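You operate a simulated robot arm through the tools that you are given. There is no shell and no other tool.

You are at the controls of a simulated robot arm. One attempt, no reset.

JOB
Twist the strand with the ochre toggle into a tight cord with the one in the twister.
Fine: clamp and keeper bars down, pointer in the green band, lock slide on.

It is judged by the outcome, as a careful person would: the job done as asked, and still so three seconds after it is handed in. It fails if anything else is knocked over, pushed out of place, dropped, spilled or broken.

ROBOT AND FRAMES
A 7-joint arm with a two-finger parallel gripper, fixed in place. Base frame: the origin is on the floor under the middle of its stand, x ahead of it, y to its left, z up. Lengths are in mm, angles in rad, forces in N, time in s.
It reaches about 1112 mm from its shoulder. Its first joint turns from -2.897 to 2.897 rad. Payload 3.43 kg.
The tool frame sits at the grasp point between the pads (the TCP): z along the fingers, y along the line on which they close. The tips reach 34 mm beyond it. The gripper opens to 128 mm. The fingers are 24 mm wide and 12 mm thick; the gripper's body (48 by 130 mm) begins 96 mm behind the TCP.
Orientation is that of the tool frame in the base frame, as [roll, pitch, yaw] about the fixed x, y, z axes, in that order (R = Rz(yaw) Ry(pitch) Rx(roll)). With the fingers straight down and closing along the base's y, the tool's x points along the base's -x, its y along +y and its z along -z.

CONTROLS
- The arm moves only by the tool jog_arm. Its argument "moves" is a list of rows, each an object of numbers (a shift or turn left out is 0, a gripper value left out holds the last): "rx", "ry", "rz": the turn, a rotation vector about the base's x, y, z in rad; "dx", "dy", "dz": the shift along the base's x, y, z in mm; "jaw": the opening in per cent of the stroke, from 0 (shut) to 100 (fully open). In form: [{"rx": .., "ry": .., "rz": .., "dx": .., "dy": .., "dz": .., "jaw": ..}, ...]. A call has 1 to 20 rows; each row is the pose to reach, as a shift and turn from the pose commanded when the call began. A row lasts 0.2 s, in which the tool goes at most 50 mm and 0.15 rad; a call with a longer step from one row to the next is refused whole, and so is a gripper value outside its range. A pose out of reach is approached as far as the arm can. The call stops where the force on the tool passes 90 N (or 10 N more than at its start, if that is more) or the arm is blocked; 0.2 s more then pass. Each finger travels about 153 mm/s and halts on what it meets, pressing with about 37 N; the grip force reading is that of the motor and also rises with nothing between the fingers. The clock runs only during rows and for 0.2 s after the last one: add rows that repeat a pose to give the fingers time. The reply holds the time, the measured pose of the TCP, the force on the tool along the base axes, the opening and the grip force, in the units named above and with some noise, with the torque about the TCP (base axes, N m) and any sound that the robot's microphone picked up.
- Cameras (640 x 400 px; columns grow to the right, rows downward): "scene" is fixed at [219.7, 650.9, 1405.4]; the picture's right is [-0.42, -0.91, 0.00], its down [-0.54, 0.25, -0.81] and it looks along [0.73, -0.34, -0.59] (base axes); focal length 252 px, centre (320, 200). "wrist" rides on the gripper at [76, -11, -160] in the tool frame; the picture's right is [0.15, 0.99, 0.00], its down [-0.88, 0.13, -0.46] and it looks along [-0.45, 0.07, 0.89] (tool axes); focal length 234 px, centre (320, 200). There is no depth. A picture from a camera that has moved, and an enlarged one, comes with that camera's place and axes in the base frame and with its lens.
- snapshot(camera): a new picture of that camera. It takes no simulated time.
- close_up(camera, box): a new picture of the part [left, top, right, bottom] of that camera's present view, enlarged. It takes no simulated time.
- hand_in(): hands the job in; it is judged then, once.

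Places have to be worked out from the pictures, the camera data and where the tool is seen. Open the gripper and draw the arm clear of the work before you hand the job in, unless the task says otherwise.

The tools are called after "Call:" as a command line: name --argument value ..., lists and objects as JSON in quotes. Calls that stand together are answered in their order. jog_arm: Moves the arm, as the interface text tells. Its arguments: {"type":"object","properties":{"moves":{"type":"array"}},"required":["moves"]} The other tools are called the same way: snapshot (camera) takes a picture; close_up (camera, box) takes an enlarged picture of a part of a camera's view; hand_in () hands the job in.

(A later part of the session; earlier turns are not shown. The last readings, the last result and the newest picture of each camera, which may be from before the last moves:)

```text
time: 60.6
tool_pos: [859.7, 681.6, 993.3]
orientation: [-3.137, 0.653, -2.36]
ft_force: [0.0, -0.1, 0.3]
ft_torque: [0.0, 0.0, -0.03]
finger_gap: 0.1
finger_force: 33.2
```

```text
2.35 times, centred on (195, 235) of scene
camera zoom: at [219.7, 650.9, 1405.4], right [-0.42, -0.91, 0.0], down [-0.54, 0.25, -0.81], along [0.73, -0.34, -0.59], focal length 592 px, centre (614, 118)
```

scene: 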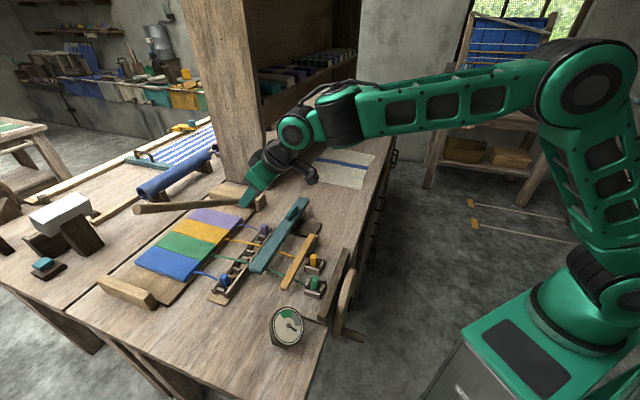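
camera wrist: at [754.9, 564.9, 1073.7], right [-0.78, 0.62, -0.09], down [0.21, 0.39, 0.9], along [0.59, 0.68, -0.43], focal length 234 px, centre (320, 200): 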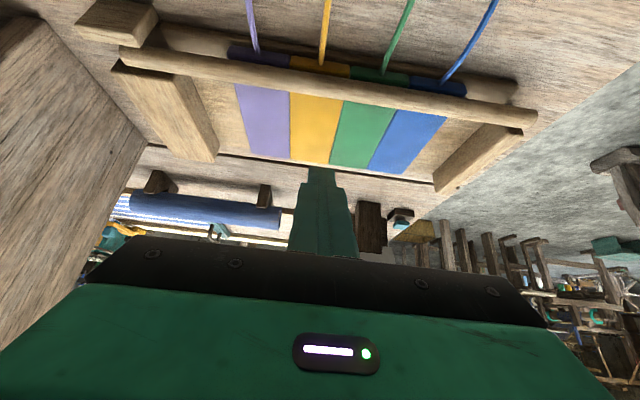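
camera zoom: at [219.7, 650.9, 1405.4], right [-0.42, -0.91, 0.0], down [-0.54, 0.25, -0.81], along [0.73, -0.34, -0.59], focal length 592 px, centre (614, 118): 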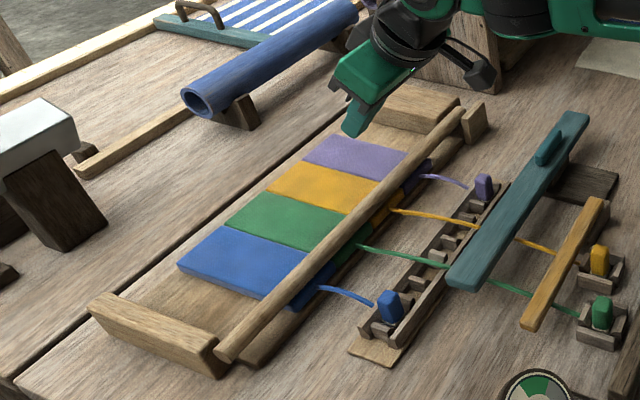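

The clamp rod stays flat across the cloth edge. Now the crank: I'll bring the hand back, straighten the tool, and move toward the wheel's peg (about (450–490, 420–460, 743)).

Call:
jog_arm --moves '[{"dx": -25, "dy": -25, "dz": 15}, {"dx": -55, "dy": -55, "dz": 30, "rx": -0.06, "ry": 0.06}, {"dx": -85, "dy": -85, "dz": 50, "rx": -0.15, "ry": 0.15}, {"dx": -115, "dy": -115, "dz": 65, "rx": -0.24, "ry": 0.24}, {"dx": -145, "dy": -145, "dz": 75, "rx": -0.33, "ry": 0.33}, {"dx": -170, "dy": -172, "dz": 80, "rx": -0.4, "ry": 0.4}, {"dx": -190, "dy": -195, "dz": 85, "rx": -0.462, "ry": 0.462}, {"dx": -190, "dy": -195, "dz": 85, "rx": -0.462, "ry": 0.462}]'

Call:
snapshot --camera "wrist"

```text
time: 62.4
tool_pos: [669.5, 485.9, 1076.2]
orientation: [-3.134, -0.002, -2.357]
ft_force: [0.2, 0.0, -1.0]
ft_torque: [-0.03, -0.01, 0.0]
finger_gap: 0.3
finger_force: 33.1
```

```text
taken
camera wrist: at [622.5, 427.6, 1236.1], right [-0.8, 0.6, -0.01], down [0.53, 0.72, 0.45], along [0.28, 0.36, -0.89], focal length 234 px, centre (320, 200)
```

wrist: 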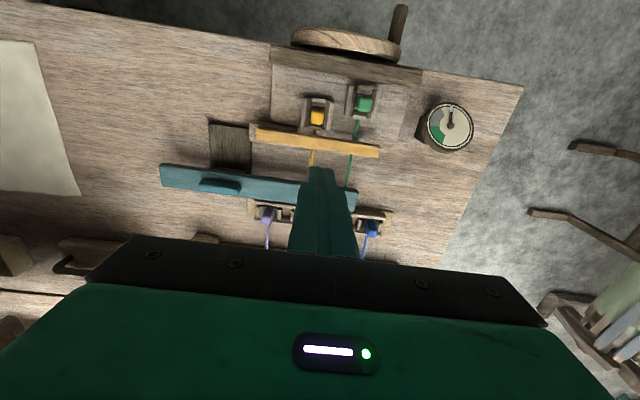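

The whole set-up looks right. I'll move toward the peg, opening the jaws, and stop well above it for a closer look.

Call:
jog_arm --moves '[{"dx": -40, "dy": -10, "dz": -5, "jaw": 50}, {"dx": -80, "dy": -20, "dz": -15, "jaw": 50}, {"dx": -120, "dy": -30, "dz": -30, "jaw": 50}, {"dx": -160, "dy": -40, "dz": -50, "jaw": 50}, {"dx": -195, "dy": -50, "dz": -75, "jaw": 50}, {"dx": -211, "dy": -54, "dz": -100, "jaw": 50}, {"dx": -211, "dy": -54, "dz": -100, "jaw": 50}]'

Call:
snapshot --camera "wrist"

Call:
snapshot --camera "scene"

```text
time: 64.0
tool_pos: [455.9, 433.2, 974.5]
orientation: [-3.134, -0.001, -2.358]
ft_force: [0.3, -0.8, -0.6]
ft_torque: [-0.01, 0.0, 0.0]
finger_gap: 64.2
finger_force: 0.0
```

```text
taken
camera wrist: at [409.1, 373.5, 1134.4], right [-0.8, 0.6, -0.01], down [0.53, 0.72, 0.45], along [0.28, 0.36, -0.89], focal length 234 px, centre (320, 200)
```

wrist: 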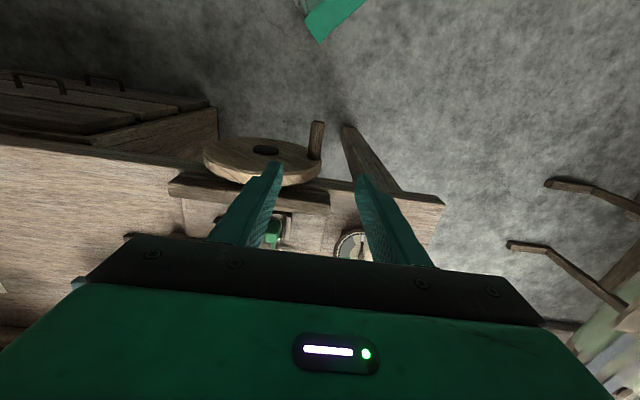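

```text
taken
```

scene: 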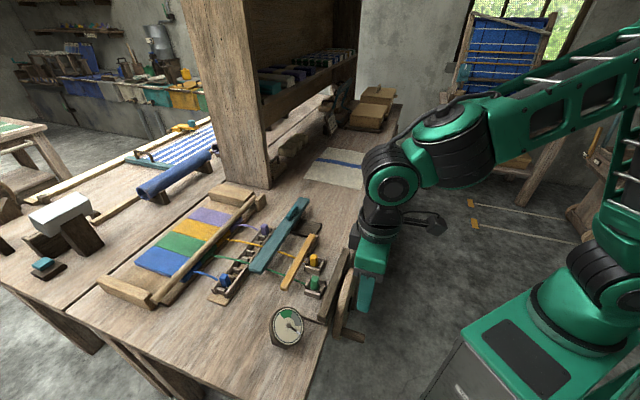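

I'm in reach, and the peg and hub are visible. I'll zoom in for positions.

Call:
close_up --camera "wrist" --box '[190, 100, 350, 200]'

Call:
close_up --camera "scene" --box '[320, 230, 400, 350]'

Call:
close_up --camera "scene" --box '[262, 300, 312, 350]'

```text
4.00 times, centred on (270, 150) of wrist
camera zoom: at [409.1, 373.5, 1134.4], right [-0.8, 0.6, -0.01], down [0.53, 0.72, 0.45], along [0.28, 0.36, -0.89], focal length 937 px, centre (520, 400)
```

zoom: 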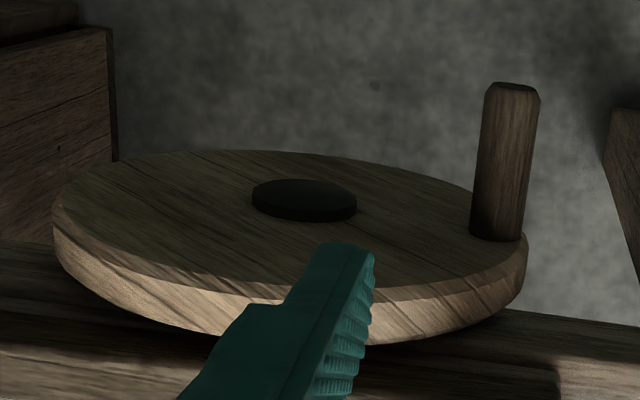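

```text
3.33 times, centred on (360, 290) of scene
camera zoom: at [219.7, 650.9, 1405.4], right [-0.42, -0.91, 0.0], down [-0.54, 0.25, -0.81], along [0.73, -0.34, -0.59], focal length 838 px, centre (187, -100)
```

zoom: 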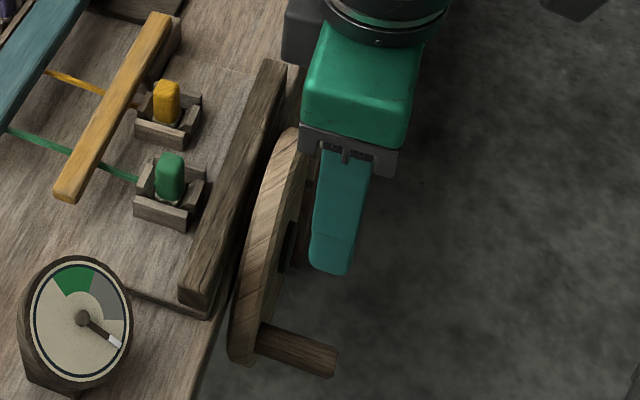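

```text
8.00 times, centred on (287, 325) of scene
camera zoom: at [219.7, 650.9, 1405.4], right [-0.42, -0.91, 0.0], down [-0.54, 0.25, -0.81], along [0.73, -0.34, -0.59], focal length 2012 px, centre (584, -800)
```

zoom: 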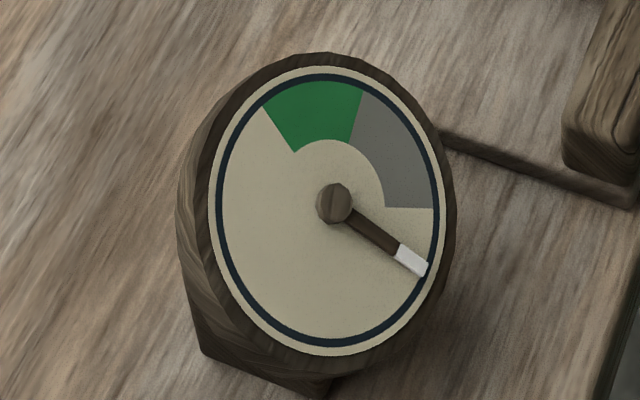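

Peg: a≈615–673, b≈21, z≈739. Hub: b≈104, z≈740, so the crank radius is about 83 mm. I'll descend to put the fingers around the peg.

Call:
jog_arm --moves '[{"dx": 5.9, "dy": -1.1, "dz": -40}, {"dx": 5.9, "dy": -1.1, "dz": -85}, {"dx": 5.9, "dy": -1.1, "dz": -130}, {"dx": 5.9, "dy": -1.1, "dz": -165}, {"dx": 5.9, "dy": -1.1, "dz": -165}]'

Call:
close_up --camera "wrist" --box '[190, 60, 450, 230]'

Call:
close_up --camera "scene" --box '[300, 230, 400, 370]'

```text
time: 65.2
tool_pos: [459.9, 430.8, 812.5]
orientation: [-3.133, 0.0, -2.358]
ft_force: [-0.4, 0.5, -0.7]
ft_torque: [-0.01, 0.0, 0.0]
finger_gap: 64.2
finger_force: 0.2
```

```text
2.35 times, centred on (320, 145) of wrist
camera zoom: at [413.3, 372.7, 971.0], right [-0.8, 0.6, -0.01], down [0.53, 0.72, 0.45], along [0.28, 0.36, -0.89], focal length 551 px, centre (320, 329)
```

zoom: 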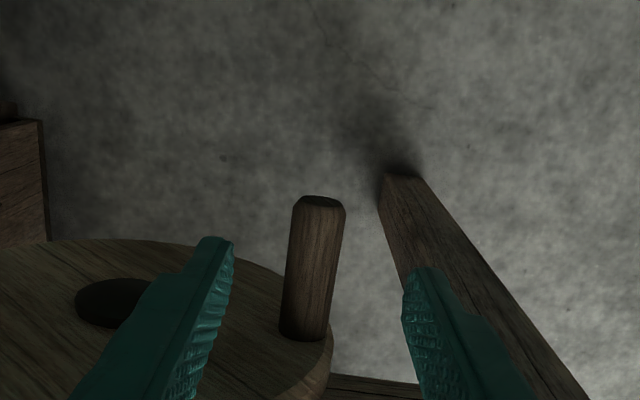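

```text
2.86 times, centred on (350, 300) of scene
camera zoom: at [219.7, 650.9, 1405.4], right [-0.42, -0.91, 0.0], down [-0.54, 0.25, -0.81], along [0.73, -0.34, -0.59], focal length 719 px, centre (234, -86)
```

zoom: 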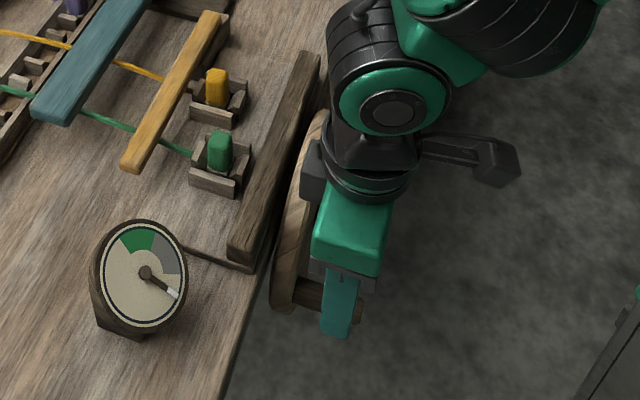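

The peg sits between the fingers. A box on the back of the hand sits close to the wheel face, so I'll shift 9 mm away from the wheel, then lower to peg height and close on it.

Call:
jog_arm --moves '[{"dx": -6.4, "dy": -6.4, "dz": 0}, {"dx": -6.4, "dy": -6.4, "dz": -25}, {"dx": -6.4, "dy": -6.4, "dz": -45}, {"dx": -6.4, "dy": -6.4, "dz": -59}, {"dx": -6.4, "dy": -6.4, "dz": -59}]'

Call:
close_up --camera "wrist" --box '[190, 60, 450, 230]'

Call:
close_up --camera "scene" --box '[300, 230, 400, 370]'

```text
time: 66.4
tool_pos: [454.6, 426.6, 753.8]
orientation: [-3.135, 0.0, -2.359]
ft_force: [0.1, 0.2, 0.3]
ft_torque: [0.01, -0.01, -0.03]
finger_gap: 63.9
finger_force: 0.0
```

```text
2.35 times, centred on (320, 145) of wrist
camera zoom: at [407.1, 366.7, 913.0], right [-0.8, 0.6, -0.01], down [0.53, 0.72, 0.45], along [0.28, 0.36, -0.89], focal length 551 px, centre (320, 329)
```

zoom: 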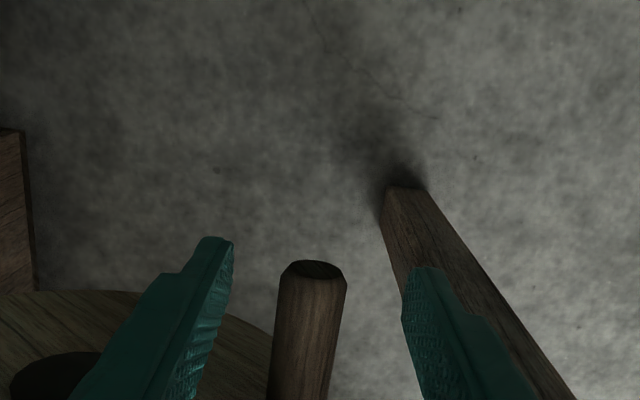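

```text
2.86 times, centred on (350, 300) of scene
camera zoom: at [219.7, 650.9, 1405.4], right [-0.42, -0.91, 0.0], down [-0.54, 0.25, -0.81], along [0.73, -0.34, -0.59], focal length 719 px, centre (234, -86)
```

zoom: 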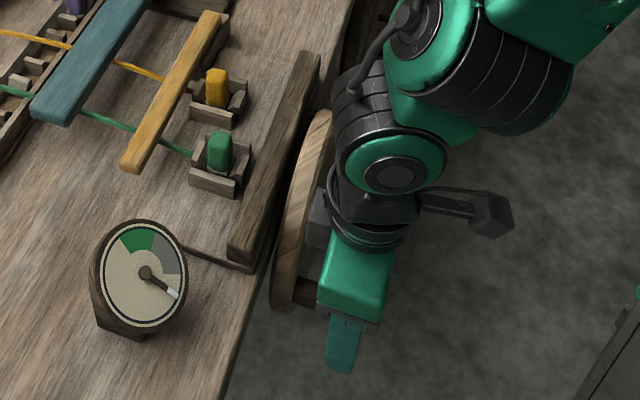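

The peg is centred between the pads. I'll close on it.

Call:
jog_arm --moves '[{"jaw": 25}, {"jaw": 12}, {"jaw": 5}, {"jaw": 5}]'

Call:
close_up --camera "wrist" --box '[190, 60, 450, 230]'

```text
time: 67.4
tool_pos: [456.5, 424.1, 753.2]
orientation: [-3.131, -0.002, -2.363]
ft_force: [17.3, -20.7, 0.6]
ft_torque: [-0.43, -0.15, 0.61]
finger_gap: 22.9
finger_force: 45.0
```

```text
2.35 times, centred on (320, 145) of wrist
camera zoom: at [408.7, 365.4, 912.9], right [-0.8, 0.6, -0.01], down [0.53, 0.72, 0.45], along [0.28, 0.36, -0.89], focal length 551 px, centre (320, 329)
```

zoom: 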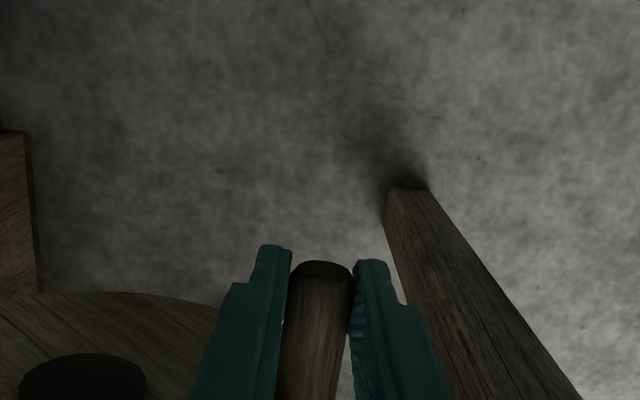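

The peg is gripped at 23 mm, but there's about 27 N of side load, so the peg lies about 3 mm further along +e2. I'll relax the command toward it.

Call:
jog_arm --moves '[{"dx": 1.5, "dy": -1.5}, {"dx": 2.5, "dy": -2.5}, {"dx": 2.5, "dy": -2.5}]'

```text
time: 68.2
tool_pos: [456.4, 423.7, 753.6]
orientation: [-3.135, 0.001, -2.356]
ft_force: [3.7, -9.3, 2.0]
ft_torque: [-0.39, 0.15, 0.39]
finger_gap: 22.7
finger_force: 44.9
```

Side load is nearly gone. I'll try a small turn up-and-over (clockwise as seen from the robot): 30° along the 82 mm circle, then read the force and gauge.

Call:
jog_arm --moves '[{"dx": 0.2, "dy": -0.2, "dz": 7.1}, {"dx": 0.9, "dy": -0.9, "dz": 14.2}, {"dx": 2.0, "dy": -2.0, "dz": 21.2}, {"dx": 3.5, "dy": -3.5, "dz": 28}, {"dx": 5.4, "dy": -5.4, "dz": 34.7}, {"dx": 7.8, "dy": -7.8, "dz": 41}, {"dx": 7.8, "dy": -7.8, "dz": 41}]'

Call:
close_up --camera "scene" --box '[252, 290, 322, 360]'

Call:
close_up --camera "scene" --box '[300, 230, 400, 370]'

```text
time: 69.8
tool_pos: [463.2, 418.5, 795.1]
orientation: [-3.138, 0.0, -2.352]
ft_force: [-37.1, 9.9, 11.9]
ft_torque: [0.3, 0.94, -0.4]
finger_gap: 22.6
finger_force: 44.8
```

```text
5.71 times, centred on (287, 325) of scene
camera zoom: at [219.7, 650.9, 1405.4], right [-0.42, -0.91, 0.0], down [-0.54, 0.25, -0.81], along [0.73, -0.34, -0.59], focal length 1437 px, centre (509, -514)
```

zoom: 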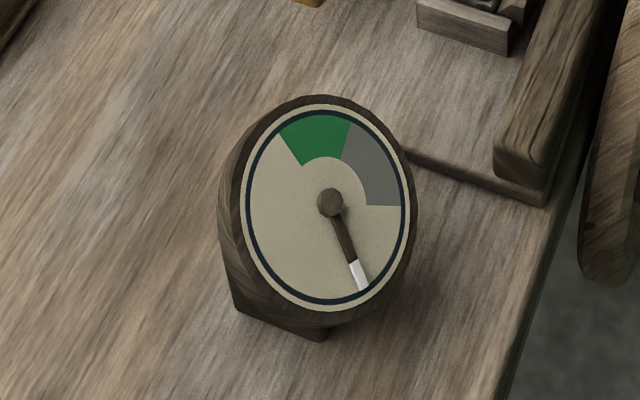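

```text
2.86 times, centred on (350, 300) of scene
camera zoom: at [219.7, 650.9, 1405.4], right [-0.42, -0.91, 0.0], down [-0.54, 0.25, -0.81], along [0.73, -0.34, -0.59], focal length 719 px, centre (234, -86)
```

zoom: 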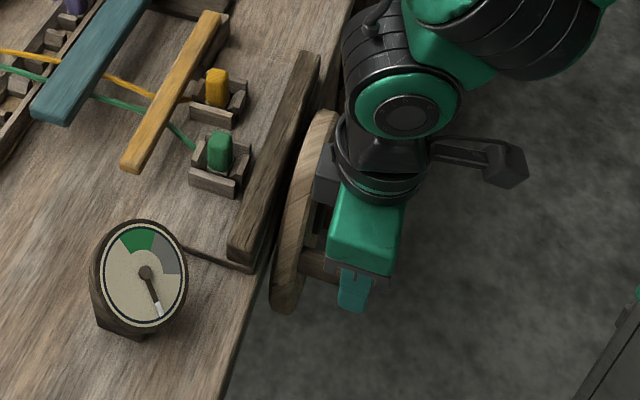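

The pointer moved clockwise toward the green band, about 34° for 30° of crank, so this is the right direction. Green lies about 200–258° from the start. Using the readings to refine the circle centre, I'll continue to about 65°.

Call:
jog_arm --moves '[{"dx": -1.8, "dy": 1.8, "dz": 0.5}, {"dx": 0.2, "dy": -0.2, "dz": 6}, {"dx": 2.5, "dy": -2.5, "dz": 10.9}, {"dx": 5.6, "dy": -5.6, "dz": 16.6}, {"dx": 9.05, "dy": -9.05, "dz": 21.9}, {"dx": 12.8, "dy": -12.8, "dz": 26.7}, {"dx": 16.8, "dy": -16.8, "dz": 31.1}, {"dx": 21, "dy": -21, "dz": 34.9}, {"dx": 25.5, "dy": -25.5, "dz": 38.2}, {"dx": 25.5, "dy": -25.5, "dz": 38.2}]'

Call:
close_up --camera "scene" --box '[252, 290, 322, 360]'

Call:
close_up --camera "scene" --box '[300, 230, 400, 370]'

```text
time: 72.0
tool_pos: [493.9, 388.4, 833.5]
orientation: [-3.132, 0.0, -2.361]
ft_force: [-0.8, 2.2, 3.6]
ft_torque: [0.52, -0.49, 0.91]
finger_gap: 22.1
finger_force: 45.0
```

```text
5.71 times, centred on (287, 325) of scene
camera zoom: at [219.7, 650.9, 1405.4], right [-0.42, -0.91, 0.0], down [-0.54, 0.25, -0.81], along [0.73, -0.34, -0.59], focal length 1437 px, centre (509, -514)
```

zoom: 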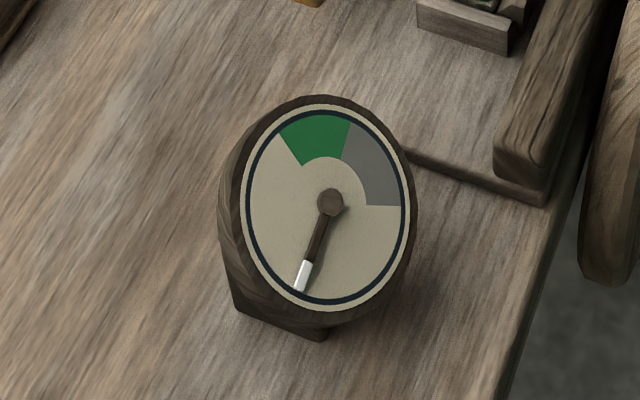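

```text
2.86 times, centred on (350, 300) of scene
camera zoom: at [219.7, 650.9, 1405.4], right [-0.42, -0.91, 0.0], down [-0.54, 0.25, -0.81], along [0.73, -0.34, -0.59], focal length 719 px, centre (234, -86)
```

zoom: 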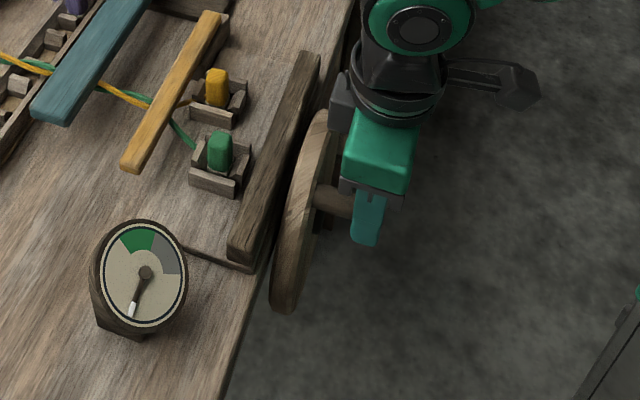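

Forces are near zero, so my circle is accurate, and the pointer is about 83° along. I'll continue over the top to about 125°.

Call:
jog_arm --moves '[{"dx": 4.7, "dy": -4.7, "dz": 2.7}, {"dx": 9.5, "dy": -9.5, "dz": 4.9}, {"dx": 14.5, "dy": -14.5, "dz": 6.4}, {"dx": 19.5, "dy": -19.5, "dz": 7.4}, {"dx": 24.5, "dy": -24.5, "dz": 7.7}, {"dx": 29.6, "dy": -29.6, "dz": 7.4}, {"dx": 34.6, "dy": -34.6, "dz": 6.4}, {"dx": 39.5, "dy": -39.5, "dz": 4.9}, {"dx": 44.4, "dy": -44.4, "dz": 2.7}, {"dx": 49.1, "dy": -49.1, "dz": 0}, {"dx": 53.5, "dy": -53.5, "dz": -3.3}, {"dx": 57.8, "dy": -57.8, "dz": -7.1}, {"dx": 57.8, "dy": -57.8, "dz": -7.1}]'

Call:
close_up --camera "scene" --box '[252, 290, 322, 360]'

Call:
close_up --camera "scene" --box '[300, 210, 400, 350]'

```text
time: 74.8
tool_pos: [549.5, 332.1, 824.6]
orientation: [-3.131, 0.0, -2.359]
ft_force: [2.2, 9.3, -0.3]
ft_torque: [0.55, -0.16, 0.72]
finger_gap: 22.6
finger_force: 45.2
```

```text
5.71 times, centred on (287, 325) of scene
camera zoom: at [219.7, 650.9, 1405.4], right [-0.42, -0.91, 0.0], down [-0.54, 0.25, -0.81], along [0.73, -0.34, -0.59], focal length 1437 px, centre (509, -514)
```

zoom: 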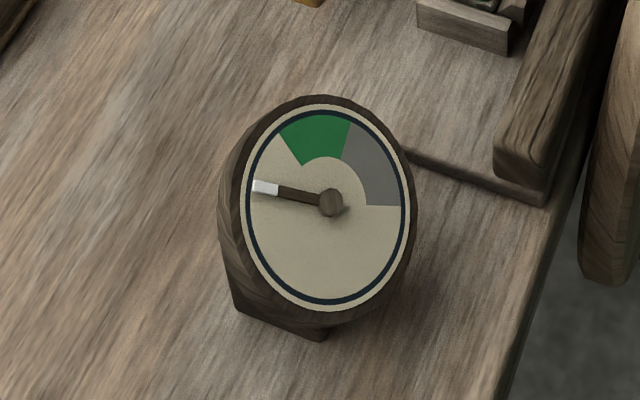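

```text
2.86 times, centred on (350, 280) of scene
camera zoom: at [219.7, 650.9, 1405.4], right [-0.42, -0.91, 0.0], down [-0.54, 0.25, -0.81], along [0.73, -0.34, -0.59], focal length 719 px, centre (234, -29)
```

zoom: 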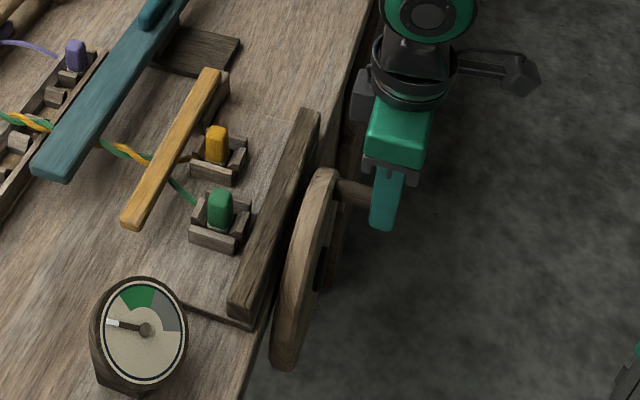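

The pointer is at about 280° on the dial and green starts near 321°. The strands are visibly twisting into a cord. I'll turn another 30° or so and re-check.

Call:
jog_arm --moves '[{"dx": 4.0, "dy": -4.0, "dz": -4.4}, {"dx": 7.8, "dy": -7.8, "dz": -9.2}, {"dx": 11.2, "dy": -11.2, "dz": -14.5}, {"dx": 14.3, "dy": -14.3, "dz": -20.2}, {"dx": 17, "dy": -17, "dz": -26.2}, {"dx": 19.3, "dy": -19.3, "dz": -32.5}, {"dx": 19.3, "dy": -19.3, "dz": -32.5}]'

Call:
close_up --camera "scene" --box '[252, 290, 322, 360]'

Call:
close_up --camera "scene" --box '[300, 210, 400, 350]'

```text
time: 76.4
tool_pos: [567.5, 313.1, 793.3]
orientation: [-3.133, -0.002, -2.355]
ft_force: [-11.1, 7.5, -1.7]
ft_torque: [0.39, 0.2, 0.69]
finger_gap: 22.3
finger_force: 44.6
```

```text
5.71 times, centred on (287, 325) of scene
camera zoom: at [219.7, 650.9, 1405.4], right [-0.42, -0.91, 0.0], down [-0.54, 0.25, -0.81], along [0.73, -0.34, -0.59], focal length 1437 px, centre (509, -514)
```

zoom: 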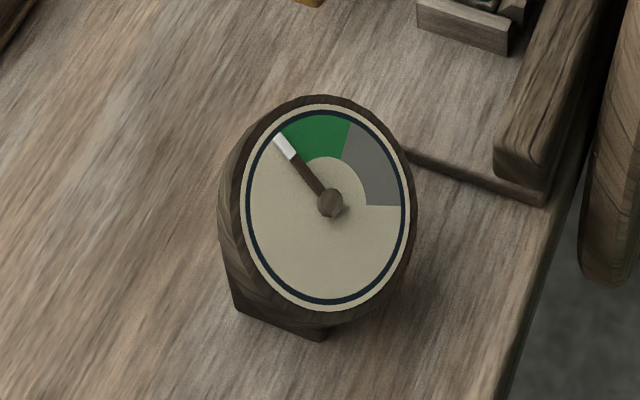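

```text
2.86 times, centred on (350, 280) of scene
camera zoom: at [219.7, 650.9, 1405.4], right [-0.42, -0.91, 0.0], down [-0.54, 0.25, -0.81], along [0.73, -0.34, -0.59], focal length 719 px, centre (234, -29)
```

zoom: 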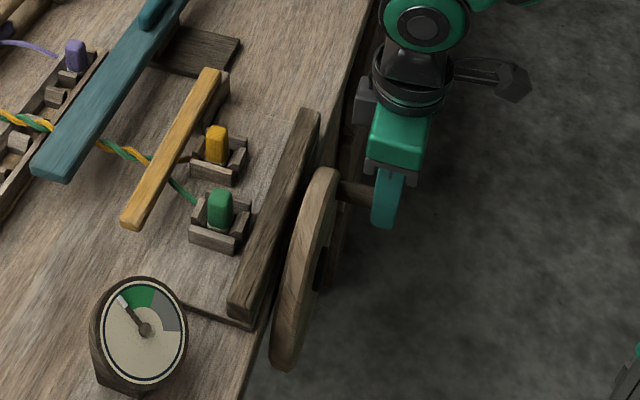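

The pointer is right at the green edge. Roughly 25° more crank should centre it in the band, so I'll do 20° now and check.

Call:
jog_arm --moves '[{"dx": 2.0, "dy": -2.0, "dz": -6.7}, {"dx": 3.5, "dy": -3.5, "dz": -13.5}, {"dx": 4.6, "dy": -4.6, "dz": -20.5}, {"dx": 5.2, "dy": -5.2, "dz": -27.6}, {"dx": 5.2, "dy": -5.2, "dz": -27.6}]'

Call:
close_up --camera "scene" --box '[252, 290, 322, 360]'

```text
time: 77.6
tool_pos: [572.8, 308.5, 765.0]
orientation: [-3.135, 0.0, -2.357]
ft_force: [-22.1, 13.7, 2.4]
ft_torque: [0.49, 0.54, -0.09]
finger_gap: 22.5
finger_force: 44.5
```

```text
5.71 times, centred on (287, 325) of scene
camera zoom: at [219.7, 650.9, 1405.4], right [-0.42, -0.91, 0.0], down [-0.54, 0.25, -0.81], along [0.73, -0.34, -0.59], focal length 1437 px, centre (509, -514)
```

zoom: 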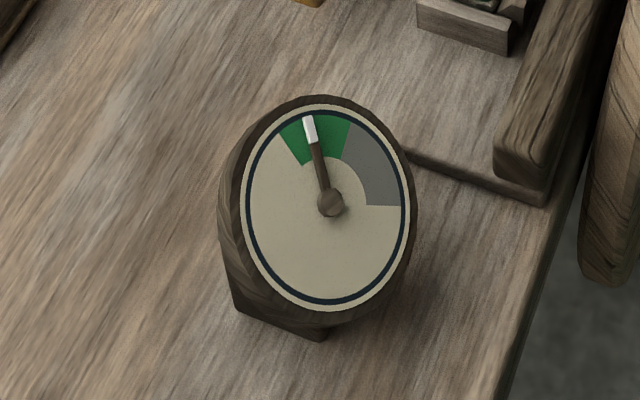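

The pointer is well inside the green, slightly left of centre. I'll add about 7° of crank to centre it and relax the 25 N side load.

Call:
jog_arm --moves '[{"dx": -0.8, "dy": 0.8, "dz": -4}, {"dx": -1.4, "dy": 1.4, "dz": -9.5}, {"dx": -1.4, "dy": 1.4, "dz": -9.5}]'

Call:
close_up --camera "scene" --box '[252, 290, 322, 360]'

```text
time: 78.4
tool_pos: [573.7, 309.5, 756.0]
orientation: [-3.132, 0.002, -2.358]
ft_force: [-9.4, 8.5, 7.0]
ft_torque: [0.86, 0.07, 0.76]
finger_gap: 22.4
finger_force: 45.0
```

```text
5.71 times, centred on (287, 325) of scene
camera zoom: at [219.7, 650.9, 1405.4], right [-0.42, -0.91, 0.0], down [-0.54, 0.25, -0.81], along [0.73, -0.34, -0.59], focal length 1437 px, centre (509, -514)
```

zoom: 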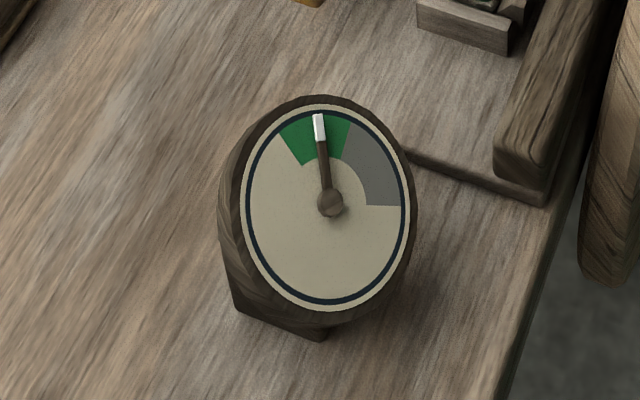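

The pointer is centred in green. I'll release the peg by opening slightly and watch whether the wheel holds its position.

Call:
jog_arm --moves '[{"jaw": 22}, {"jaw": 26}]'

Call:
close_up --camera "scene" --box '[252, 290, 322, 360]'

Call:
close_up --camera "wrist" --box '[190, 60, 450, 230]'

```text
time: 79.0
tool_pos: [573.2, 308.4, 756.1]
orientation: [-3.132, -0.002, -2.36]
ft_force: [0.5, 0.0, -0.3]
ft_torque: [0.02, 0.01, 0.02]
finger_gap: 33.2
finger_force: 0.1
```

```text
5.71 times, centred on (287, 325) of scene
camera zoom: at [219.7, 650.9, 1405.4], right [-0.42, -0.91, 0.0], down [-0.54, 0.25, -0.81], along [0.73, -0.34, -0.59], focal length 1437 px, centre (509, -514)
```

zoom: 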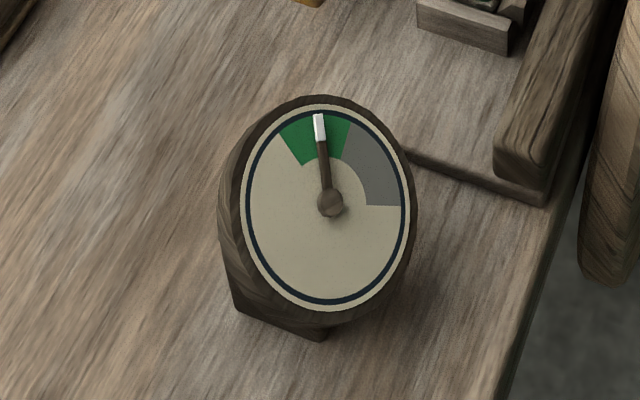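

```text
2.35 times, centred on (320, 145) of wrist
camera zoom: at [525.4, 249.2, 914.9], right [-0.8, 0.6, -0.01], down [0.53, 0.72, 0.45], along [0.28, 0.36, -0.89], focal length 551 px, centre (320, 329)
```

zoom: 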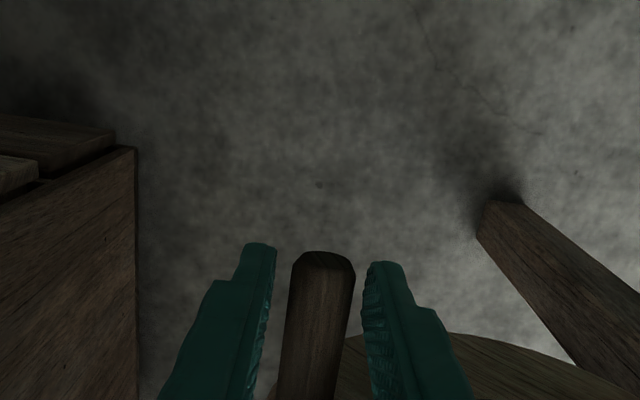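

The wheel holds position. I'll raise the hand straight off the peg carefully and re-check the gauge.

Call:
jog_arm --moves '[{"dz": 10, "jaw": 30}, {"dz": 25, "jaw": 30}, {"dz": 50, "jaw": 30}, {"dz": 85, "jaw": 30}, {"dz": 125, "jaw": 30}, {"dz": 165, "jaw": 30}, {"dz": 205, "jaw": 30}, {"dz": 245, "jaw": 30}, {"dz": 245, "jaw": 30}]'

Call:
close_up --camera "scene" --box '[252, 290, 322, 360]'

Call:
close_up --camera "scene" --box '[220, 180, 400, 320]'

Call:
snapshot --camera "wrist"

```text
time: 81.0
tool_pos: [571.1, 310.2, 1000.2]
orientation: [-3.132, -0.001, -2.357]
ft_force: [0.7, 0.3, -0.2]
ft_torque: [-0.01, 0.0, 0.0]
finger_gap: 38.3
finger_force: 0.2
```

```text
5.71 times, centred on (287, 325) of scene
camera zoom: at [219.7, 650.9, 1405.4], right [-0.42, -0.91, 0.0], down [-0.54, 0.25, -0.81], along [0.73, -0.34, -0.59], focal length 1437 px, centre (509, -514)
```

zoom: 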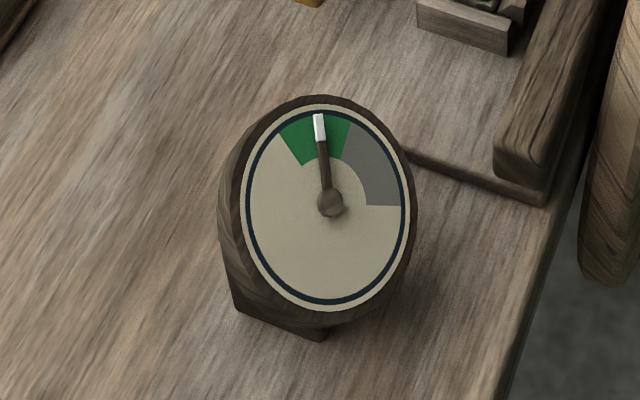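

```text
2.86 times, centred on (310, 250) of scene
camera zoom: at [219.7, 650.9, 1405.4], right [-0.42, -0.91, 0.0], down [-0.54, 0.25, -0.81], along [0.73, -0.34, -0.59], focal length 719 px, centre (349, 57)
```

zoom: 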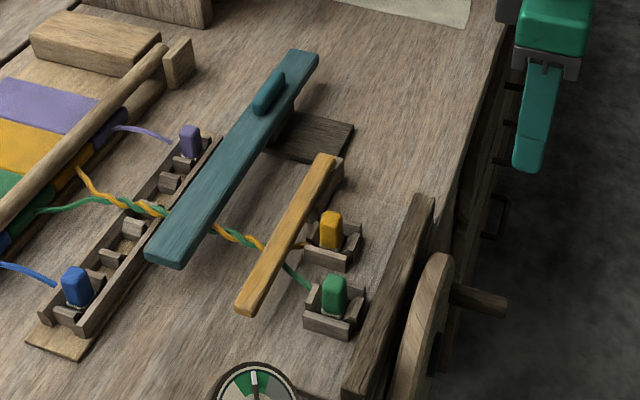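

```text
taken
camera wrist: at [523.5, 250.3, 1159.2], right [-0.8, 0.6, -0.01], down [0.53, 0.72, 0.45], along [0.28, 0.36, -0.89], focal length 234 px, centre (320, 200)
```

wrist: 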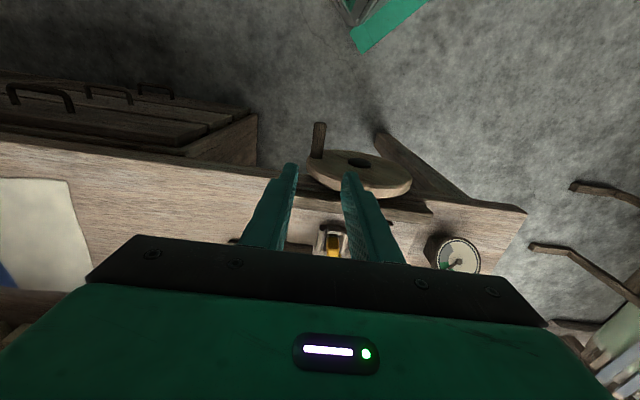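

The strands are twisted into a cord, the pointer is steady in green, and the wheel holds. Last comes the lock slide, the teal bar on its track. I'll close the fingers and go to its far side, near the knob and post (b≈277), staying high.

Call:
jog_arm --moves '[{"dx": 30, "dy": 18, "dz": 0, "jaw": 0}, {"dx": 65, "dy": 38, "dz": -5, "rx": 0.05, "ry": -0.05, "jaw": 0}, {"dx": 100, "dy": 58, "dz": -10, "rx": 0.1, "ry": -0.1, "jaw": 0}, {"dx": 138, "dy": 80, "dz": -15, "rx": 0.141, "ry": -0.141, "jaw": 0}, {"dx": 176, "dy": 102, "dz": -20, "rx": 0.141, "ry": -0.141, "jaw": 0}, {"dx": 214, "dy": 124, "dz": -25, "rx": 0.141, "ry": -0.141, "jaw": 0}, {"dx": 250, "dy": 145, "dz": -30, "rx": 0.141, "ry": -0.141, "jaw": 0}, {"dx": 285, "dy": 165, "dz": -35, "rx": 0.141, "ry": -0.141, "jaw": 0}, {"dx": 309, "dy": 178.5, "dz": -37, "rx": 0.141, "ry": -0.141, "jaw": 0}, {"dx": 309, "dy": 178.5, "dz": -37, "rx": 0.141, "ry": -0.141, "jaw": 0}]'

Call:
snapshot --camera "wrist"

Call:
close_up --camera "scene" --box '[220, 150, 380, 280]'

```text
time: 83.2
tool_pos: [881.2, 489.9, 963.9]
orientation: [-3.135, 0.199, -2.358]
ft_force: [0.0, -0.6, -0.1]
ft_torque: [-0.01, 0.02, 0.0]
finger_gap: 0.1
finger_force: 33.1
```

```text
taken
camera wrist: at [813.5, 408.5, 1104.7], right [-0.8, 0.6, -0.04], down [0.45, 0.64, 0.62], along [0.4, 0.48, -0.78], focal length 234 px, centre (320, 200)
```

wrist: 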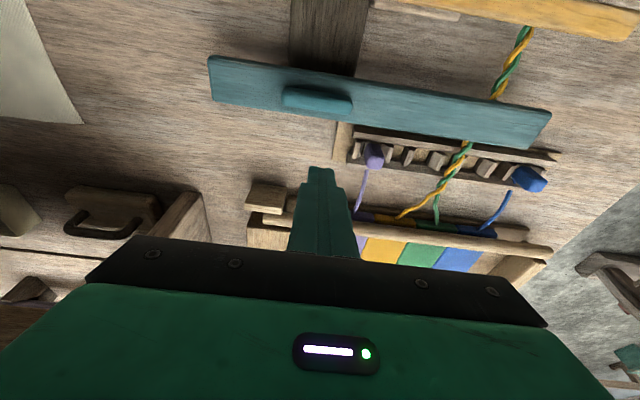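

```text
3.08 times, centred on (300, 215) of scene
camera zoom: at [219.7, 650.9, 1405.4], right [-0.42, -0.91, 0.0], down [-0.54, 0.25, -0.81], along [0.73, -0.34, -0.59], focal length 774 px, centre (382, 154)
```

zoom: 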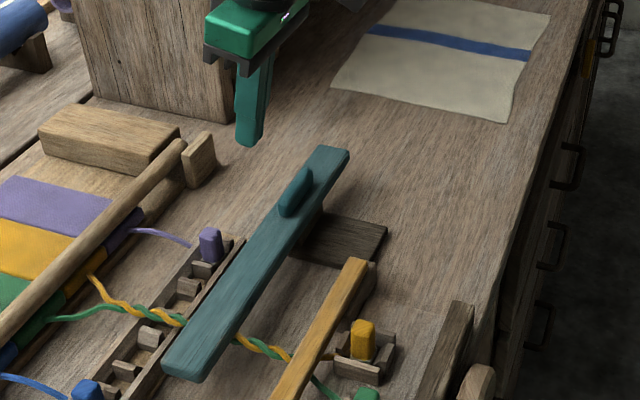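

I'm just beyond the teal bar's far edge, about 27 mm past it. I'll descend so the fingertips are level with the bar's side.

Call:
jog_arm --moves '[{"dz": -25}, {"dz": -50}, {"dz": -70}, {"dz": -83}, {"dz": -83}]'

Call:
close_up --camera "wrist" --box '[200, 40, 440, 230]'

Call:
close_up --camera "scene" --box '[250, 170, 350, 250]'

```text
time: 84.4
tool_pos: [882.2, 487.9, 879.1]
orientation: [-3.135, 0.201, -2.359]
ft_force: [-1.4, 0.4, -0.7]
ft_torque: [0.03, 0.01, 0.04]
finger_gap: 0.2
finger_force: 33.2
```

```text
2.11 times, centred on (320, 135) of wrist
camera zoom: at [813.9, 407.3, 1020.6], right [-0.8, 0.6, -0.04], down [0.45, 0.64, 0.62], along [0.4, 0.48, -0.78], focal length 493 px, centre (320, 337)
```

zoom: 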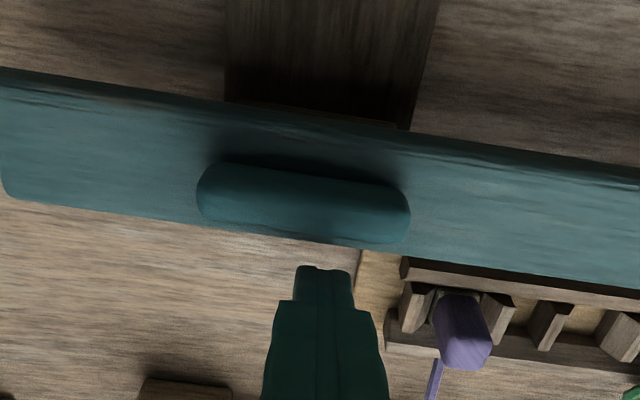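

```text
5.00 times, centred on (300, 210) of scene
camera zoom: at [219.7, 650.9, 1405.4], right [-0.42, -0.91, 0.0], down [-0.54, 0.25, -0.81], along [0.73, -0.34, -0.59], focal length 1258 px, centre (420, 150)
```

zoom: 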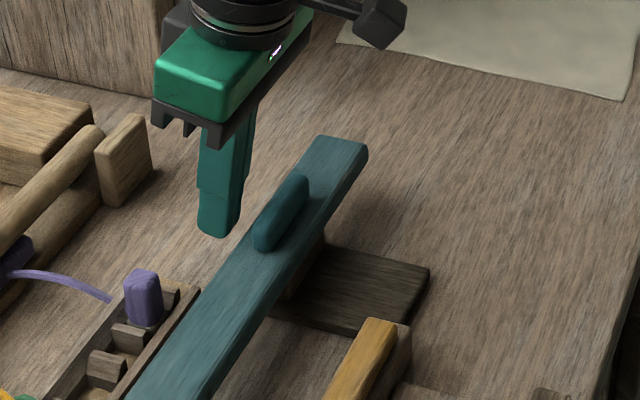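

The fingertips are beside the bar, aligned with the knob and the track. I'll push gently toward the robot (−e1) and watch the force and motion.

Call:
jog_arm --moves '[{"dx": -4, "dy": -4}, {"dx": -8, "dy": -8}, {"dx": -12, "dy": -12}, {"dx": -15, "dy": -15}, {"dx": -15, "dy": -15}]'

Call:
close_up --camera "wrist" --box '[200, 40, 440, 230]'

Call:
close_up --camera "scene" --box '[240, 170, 360, 290]'

```text
time: 85.6
tool_pos: [866.1, 472.6, 880.6]
orientation: [-3.135, 0.2, -2.358]
ft_force: [-0.9, -0.4, 0.3]
ft_torque: [0.05, 0.02, -0.01]
finger_gap: 0.0
finger_force: 32.8
```

```text
2.11 times, centred on (320, 135) of wrist
camera zoom: at [797.9, 392.6, 1021.5], right [-0.8, 0.6, -0.04], down [0.45, 0.64, 0.62], along [0.4, 0.48, -0.78], focal length 493 px, centre (320, 337)
```

zoom: 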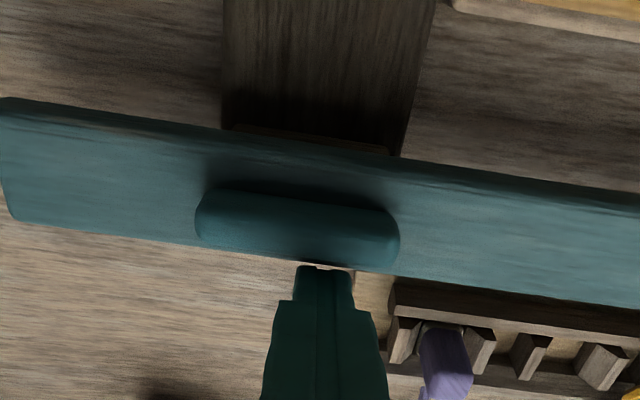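

```text
3.33 times, centred on (300, 230) of scene
camera zoom: at [219.7, 650.9, 1405.4], right [-0.42, -0.91, 0.0], down [-0.54, 0.25, -0.81], along [0.73, -0.34, -0.59], focal length 838 px, centre (387, 100)
```

zoom: 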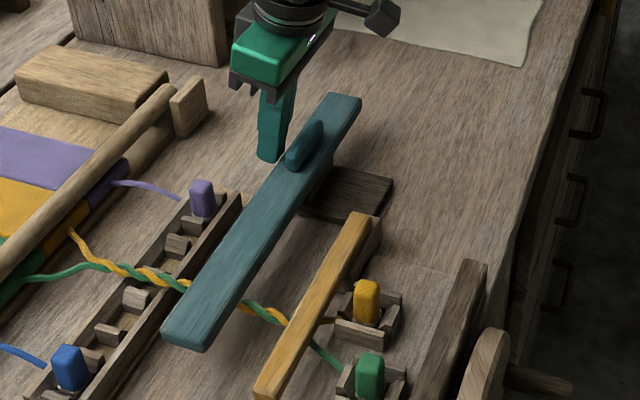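

Just at contact. I'll continue in small steps, watching for either motion or resistance.

Call:
jog_arm --moves '[{"dx": -3, "dy": -3}, {"dx": -6, "dy": -6}, {"dx": -9, "dy": -9}, {"dx": -9, "dy": -9}]'

Call:
close_up --camera "scene" --box '[240, 170, 360, 290]'

Call:
close_up --camera "wrist" --box '[200, 40, 440, 230]'

```text
time: 86.6
tool_pos: [857.0, 464.5, 879.9]
orientation: [-3.135, 0.199, -2.358]
ft_force: [0.1, 0.0, 0.7]
ft_torque: [-0.01, -0.01, 0.03]
finger_gap: 0.0
finger_force: 33.1
```

```text
3.33 times, centred on (300, 230) of scene
camera zoom: at [219.7, 650.9, 1405.4], right [-0.42, -0.91, 0.0], down [-0.54, 0.25, -0.81], along [0.73, -0.34, -0.59], focal length 838 px, centre (387, 100)
```

zoom: 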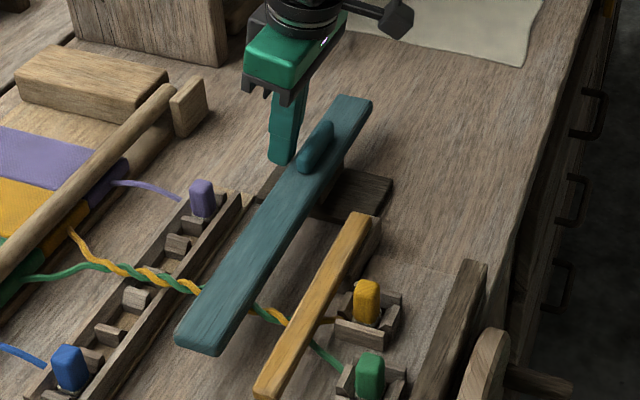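

```text
2.11 times, centred on (320, 135) of wrist
camera zoom: at [789.5, 383.6, 1021.3], right [-0.8, 0.6, -0.04], down [0.45, 0.64, 0.62], along [0.4, 0.48, -0.78], focal length 493 px, centre (320, 337)
```

zoom: 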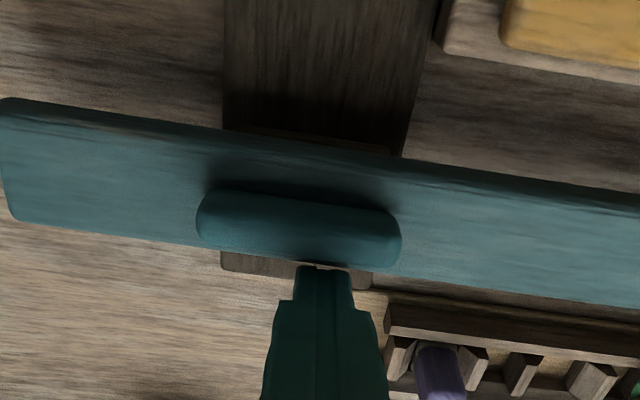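

The teal bar slides freely along the track, so it is the lock slide. I'll continue pushing in steps.

Call:
jog_arm --moves '[{"dx": -5, "dy": -5}, {"dx": -10, "dy": -10}, {"dx": -15, "dy": -15}, {"dx": -20, "dy": -20}, {"dx": -20, "dy": -20}]'

Call:
close_up --camera "scene" --box '[240, 170, 360, 290]'

Call:
snapshot --camera "wrist"

```text
time: 87.8
tool_pos: [836.9, 443.8, 880.3]
orientation: [-3.134, 0.199, -2.358]
ft_force: [1.6, 0.6, 0.0]
ft_torque: [0.03, -0.03, 0.03]
finger_gap: 0.0
finger_force: 32.9
```

```text
3.33 times, centred on (300, 230) of scene
camera zoom: at [219.7, 650.9, 1405.4], right [-0.42, -0.91, 0.0], down [-0.54, 0.25, -0.81], along [0.73, -0.34, -0.59], focal length 838 px, centre (387, 100)
```

zoom: 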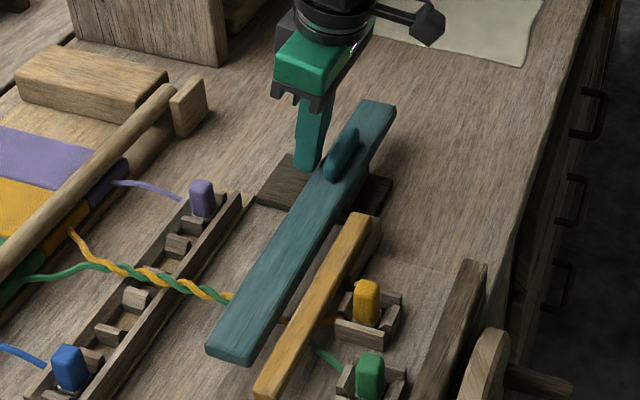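

```text
taken
camera wrist: at [769.0, 363.8, 1021.4], right [-0.8, 0.6, -0.04], down [0.45, 0.64, 0.62], along [0.4, 0.48, -0.78], focal length 234 px, centre (320, 200)
```

wrist: 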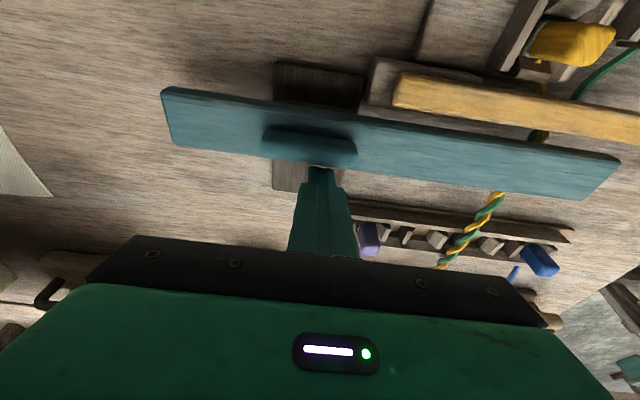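

It's nearing the keeper bar. I'll push on more gently in smaller steps to see whether it passes over the keeper or reaches a stop.

Call:
jog_arm --moves '[{"dx": -3, "dy": -3}, {"dx": -6, "dy": -6}, {"dx": -9, "dy": -9}, {"dx": -9, "dy": -9}]'

Call:
close_up --camera "scene" --box '[250, 190, 350, 290]'

Call:
close_up --camera "wrist" --box '[150, 20, 640, 220]'

```text
time: 88.8
tool_pos: [831.9, 438.6, 881.0]
orientation: [-3.135, 0.209, -2.357]
ft_force: [39.8, 38.4, -9.6]
ft_torque: [1.37, -0.77, 0.18]
finger_gap: 0.0
finger_force: 33.2
```

```text
4.00 times, centred on (300, 240) of scene
camera zoom: at [219.7, 650.9, 1405.4], right [-0.42, -0.91, 0.0], down [-0.54, 0.25, -0.81], along [0.73, -0.34, -0.59], focal length 1006 px, centre (400, 40)
```

zoom: 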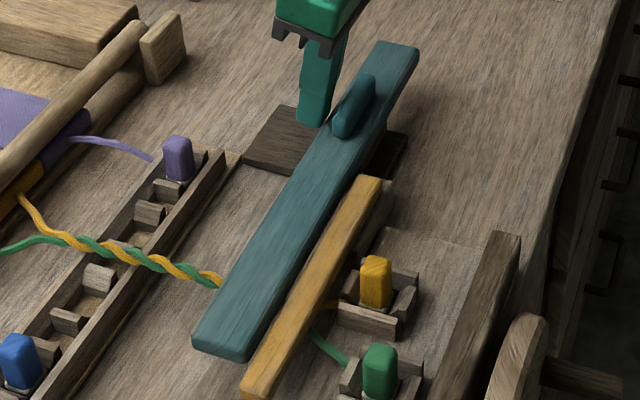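

```text
1.31 times, centred on (395, 120) of wrist
camera zoom: at [762.6, 357.0, 1021.1], right [-0.8, 0.6, -0.04], down [0.45, 0.64, 0.63], along [0.4, 0.48, -0.78], focal length 306 px, centre (222, 304)
```

zoom: 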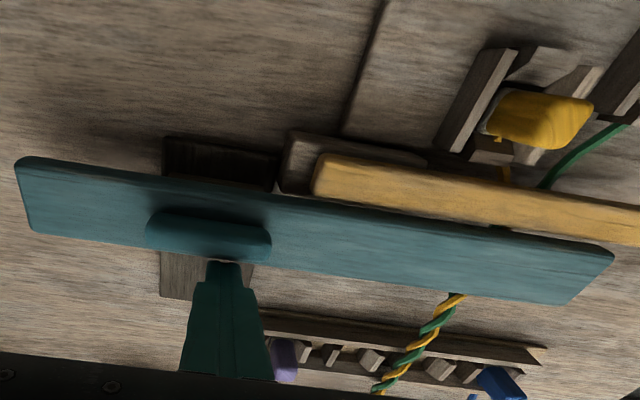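

Resistance of about 55 N: the slide has met a stop. I'll ease off slightly and inspect whether it reached its end or touches the keeper.

Call:
jog_arm --moves '[{"dx": 4, "dy": 4}, {"dx": 8, "dy": 8}, {"dx": 8, "dy": 8}]'

Call:
close_up --camera "scene" --box '[280, 205, 330, 245]'

Call:
close_up --camera "scene" --box '[260, 245, 310, 295]'

Call:
close_up --camera "wrist" --box '[240, 50, 440, 180]'

```text
time: 89.6
tool_pos: [836.6, 442.4, 879.2]
orientation: [-3.134, 0.195, -2.357]
ft_force: [-0.3, 0.7, 0.0]
ft_torque: [0.02, -0.02, 0.04]
finger_gap: 0.0
finger_force: 33.6
```

```text
10.00 times, centred on (305, 225) of scene
camera zoom: at [219.7, 650.9, 1405.4], right [-0.42, -0.91, 0.0], down [-0.54, 0.25, -0.81], along [0.73, -0.34, -0.59], focal length 2516 px, centre (470, -50)
```

zoom: 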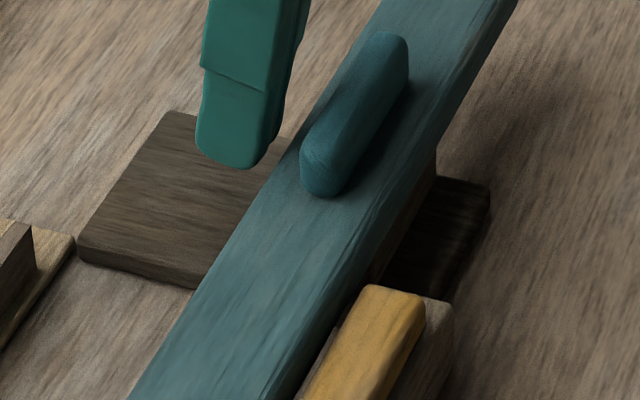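

```text
8.00 times, centred on (285, 270) of scene
camera zoom: at [219.7, 650.9, 1405.4], right [-0.42, -0.91, 0.0], down [-0.54, 0.25, -0.81], along [0.73, -0.34, -0.59], focal length 2012 px, centre (600, -360)
```

zoom: 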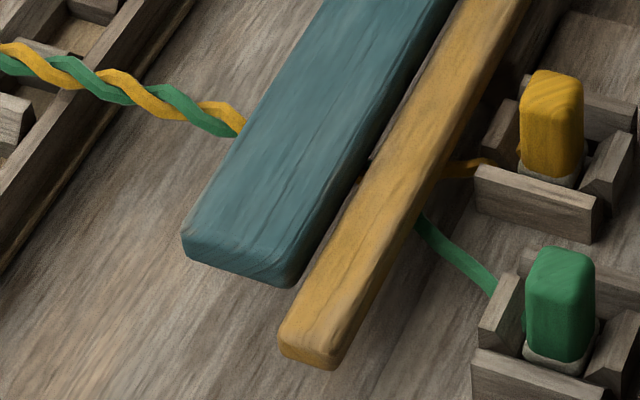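

```text
3.08 times, centred on (340, 115) of wrist
camera zoom: at [768.2, 362.1, 1021.1], right [-0.8, 0.6, -0.04], down [0.46, 0.64, 0.62], along [0.39, 0.48, -0.79], focal length 720 px, centre (258, 462)
```

zoom: 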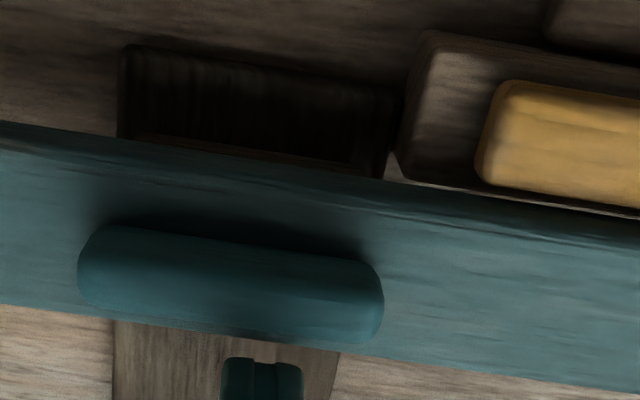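

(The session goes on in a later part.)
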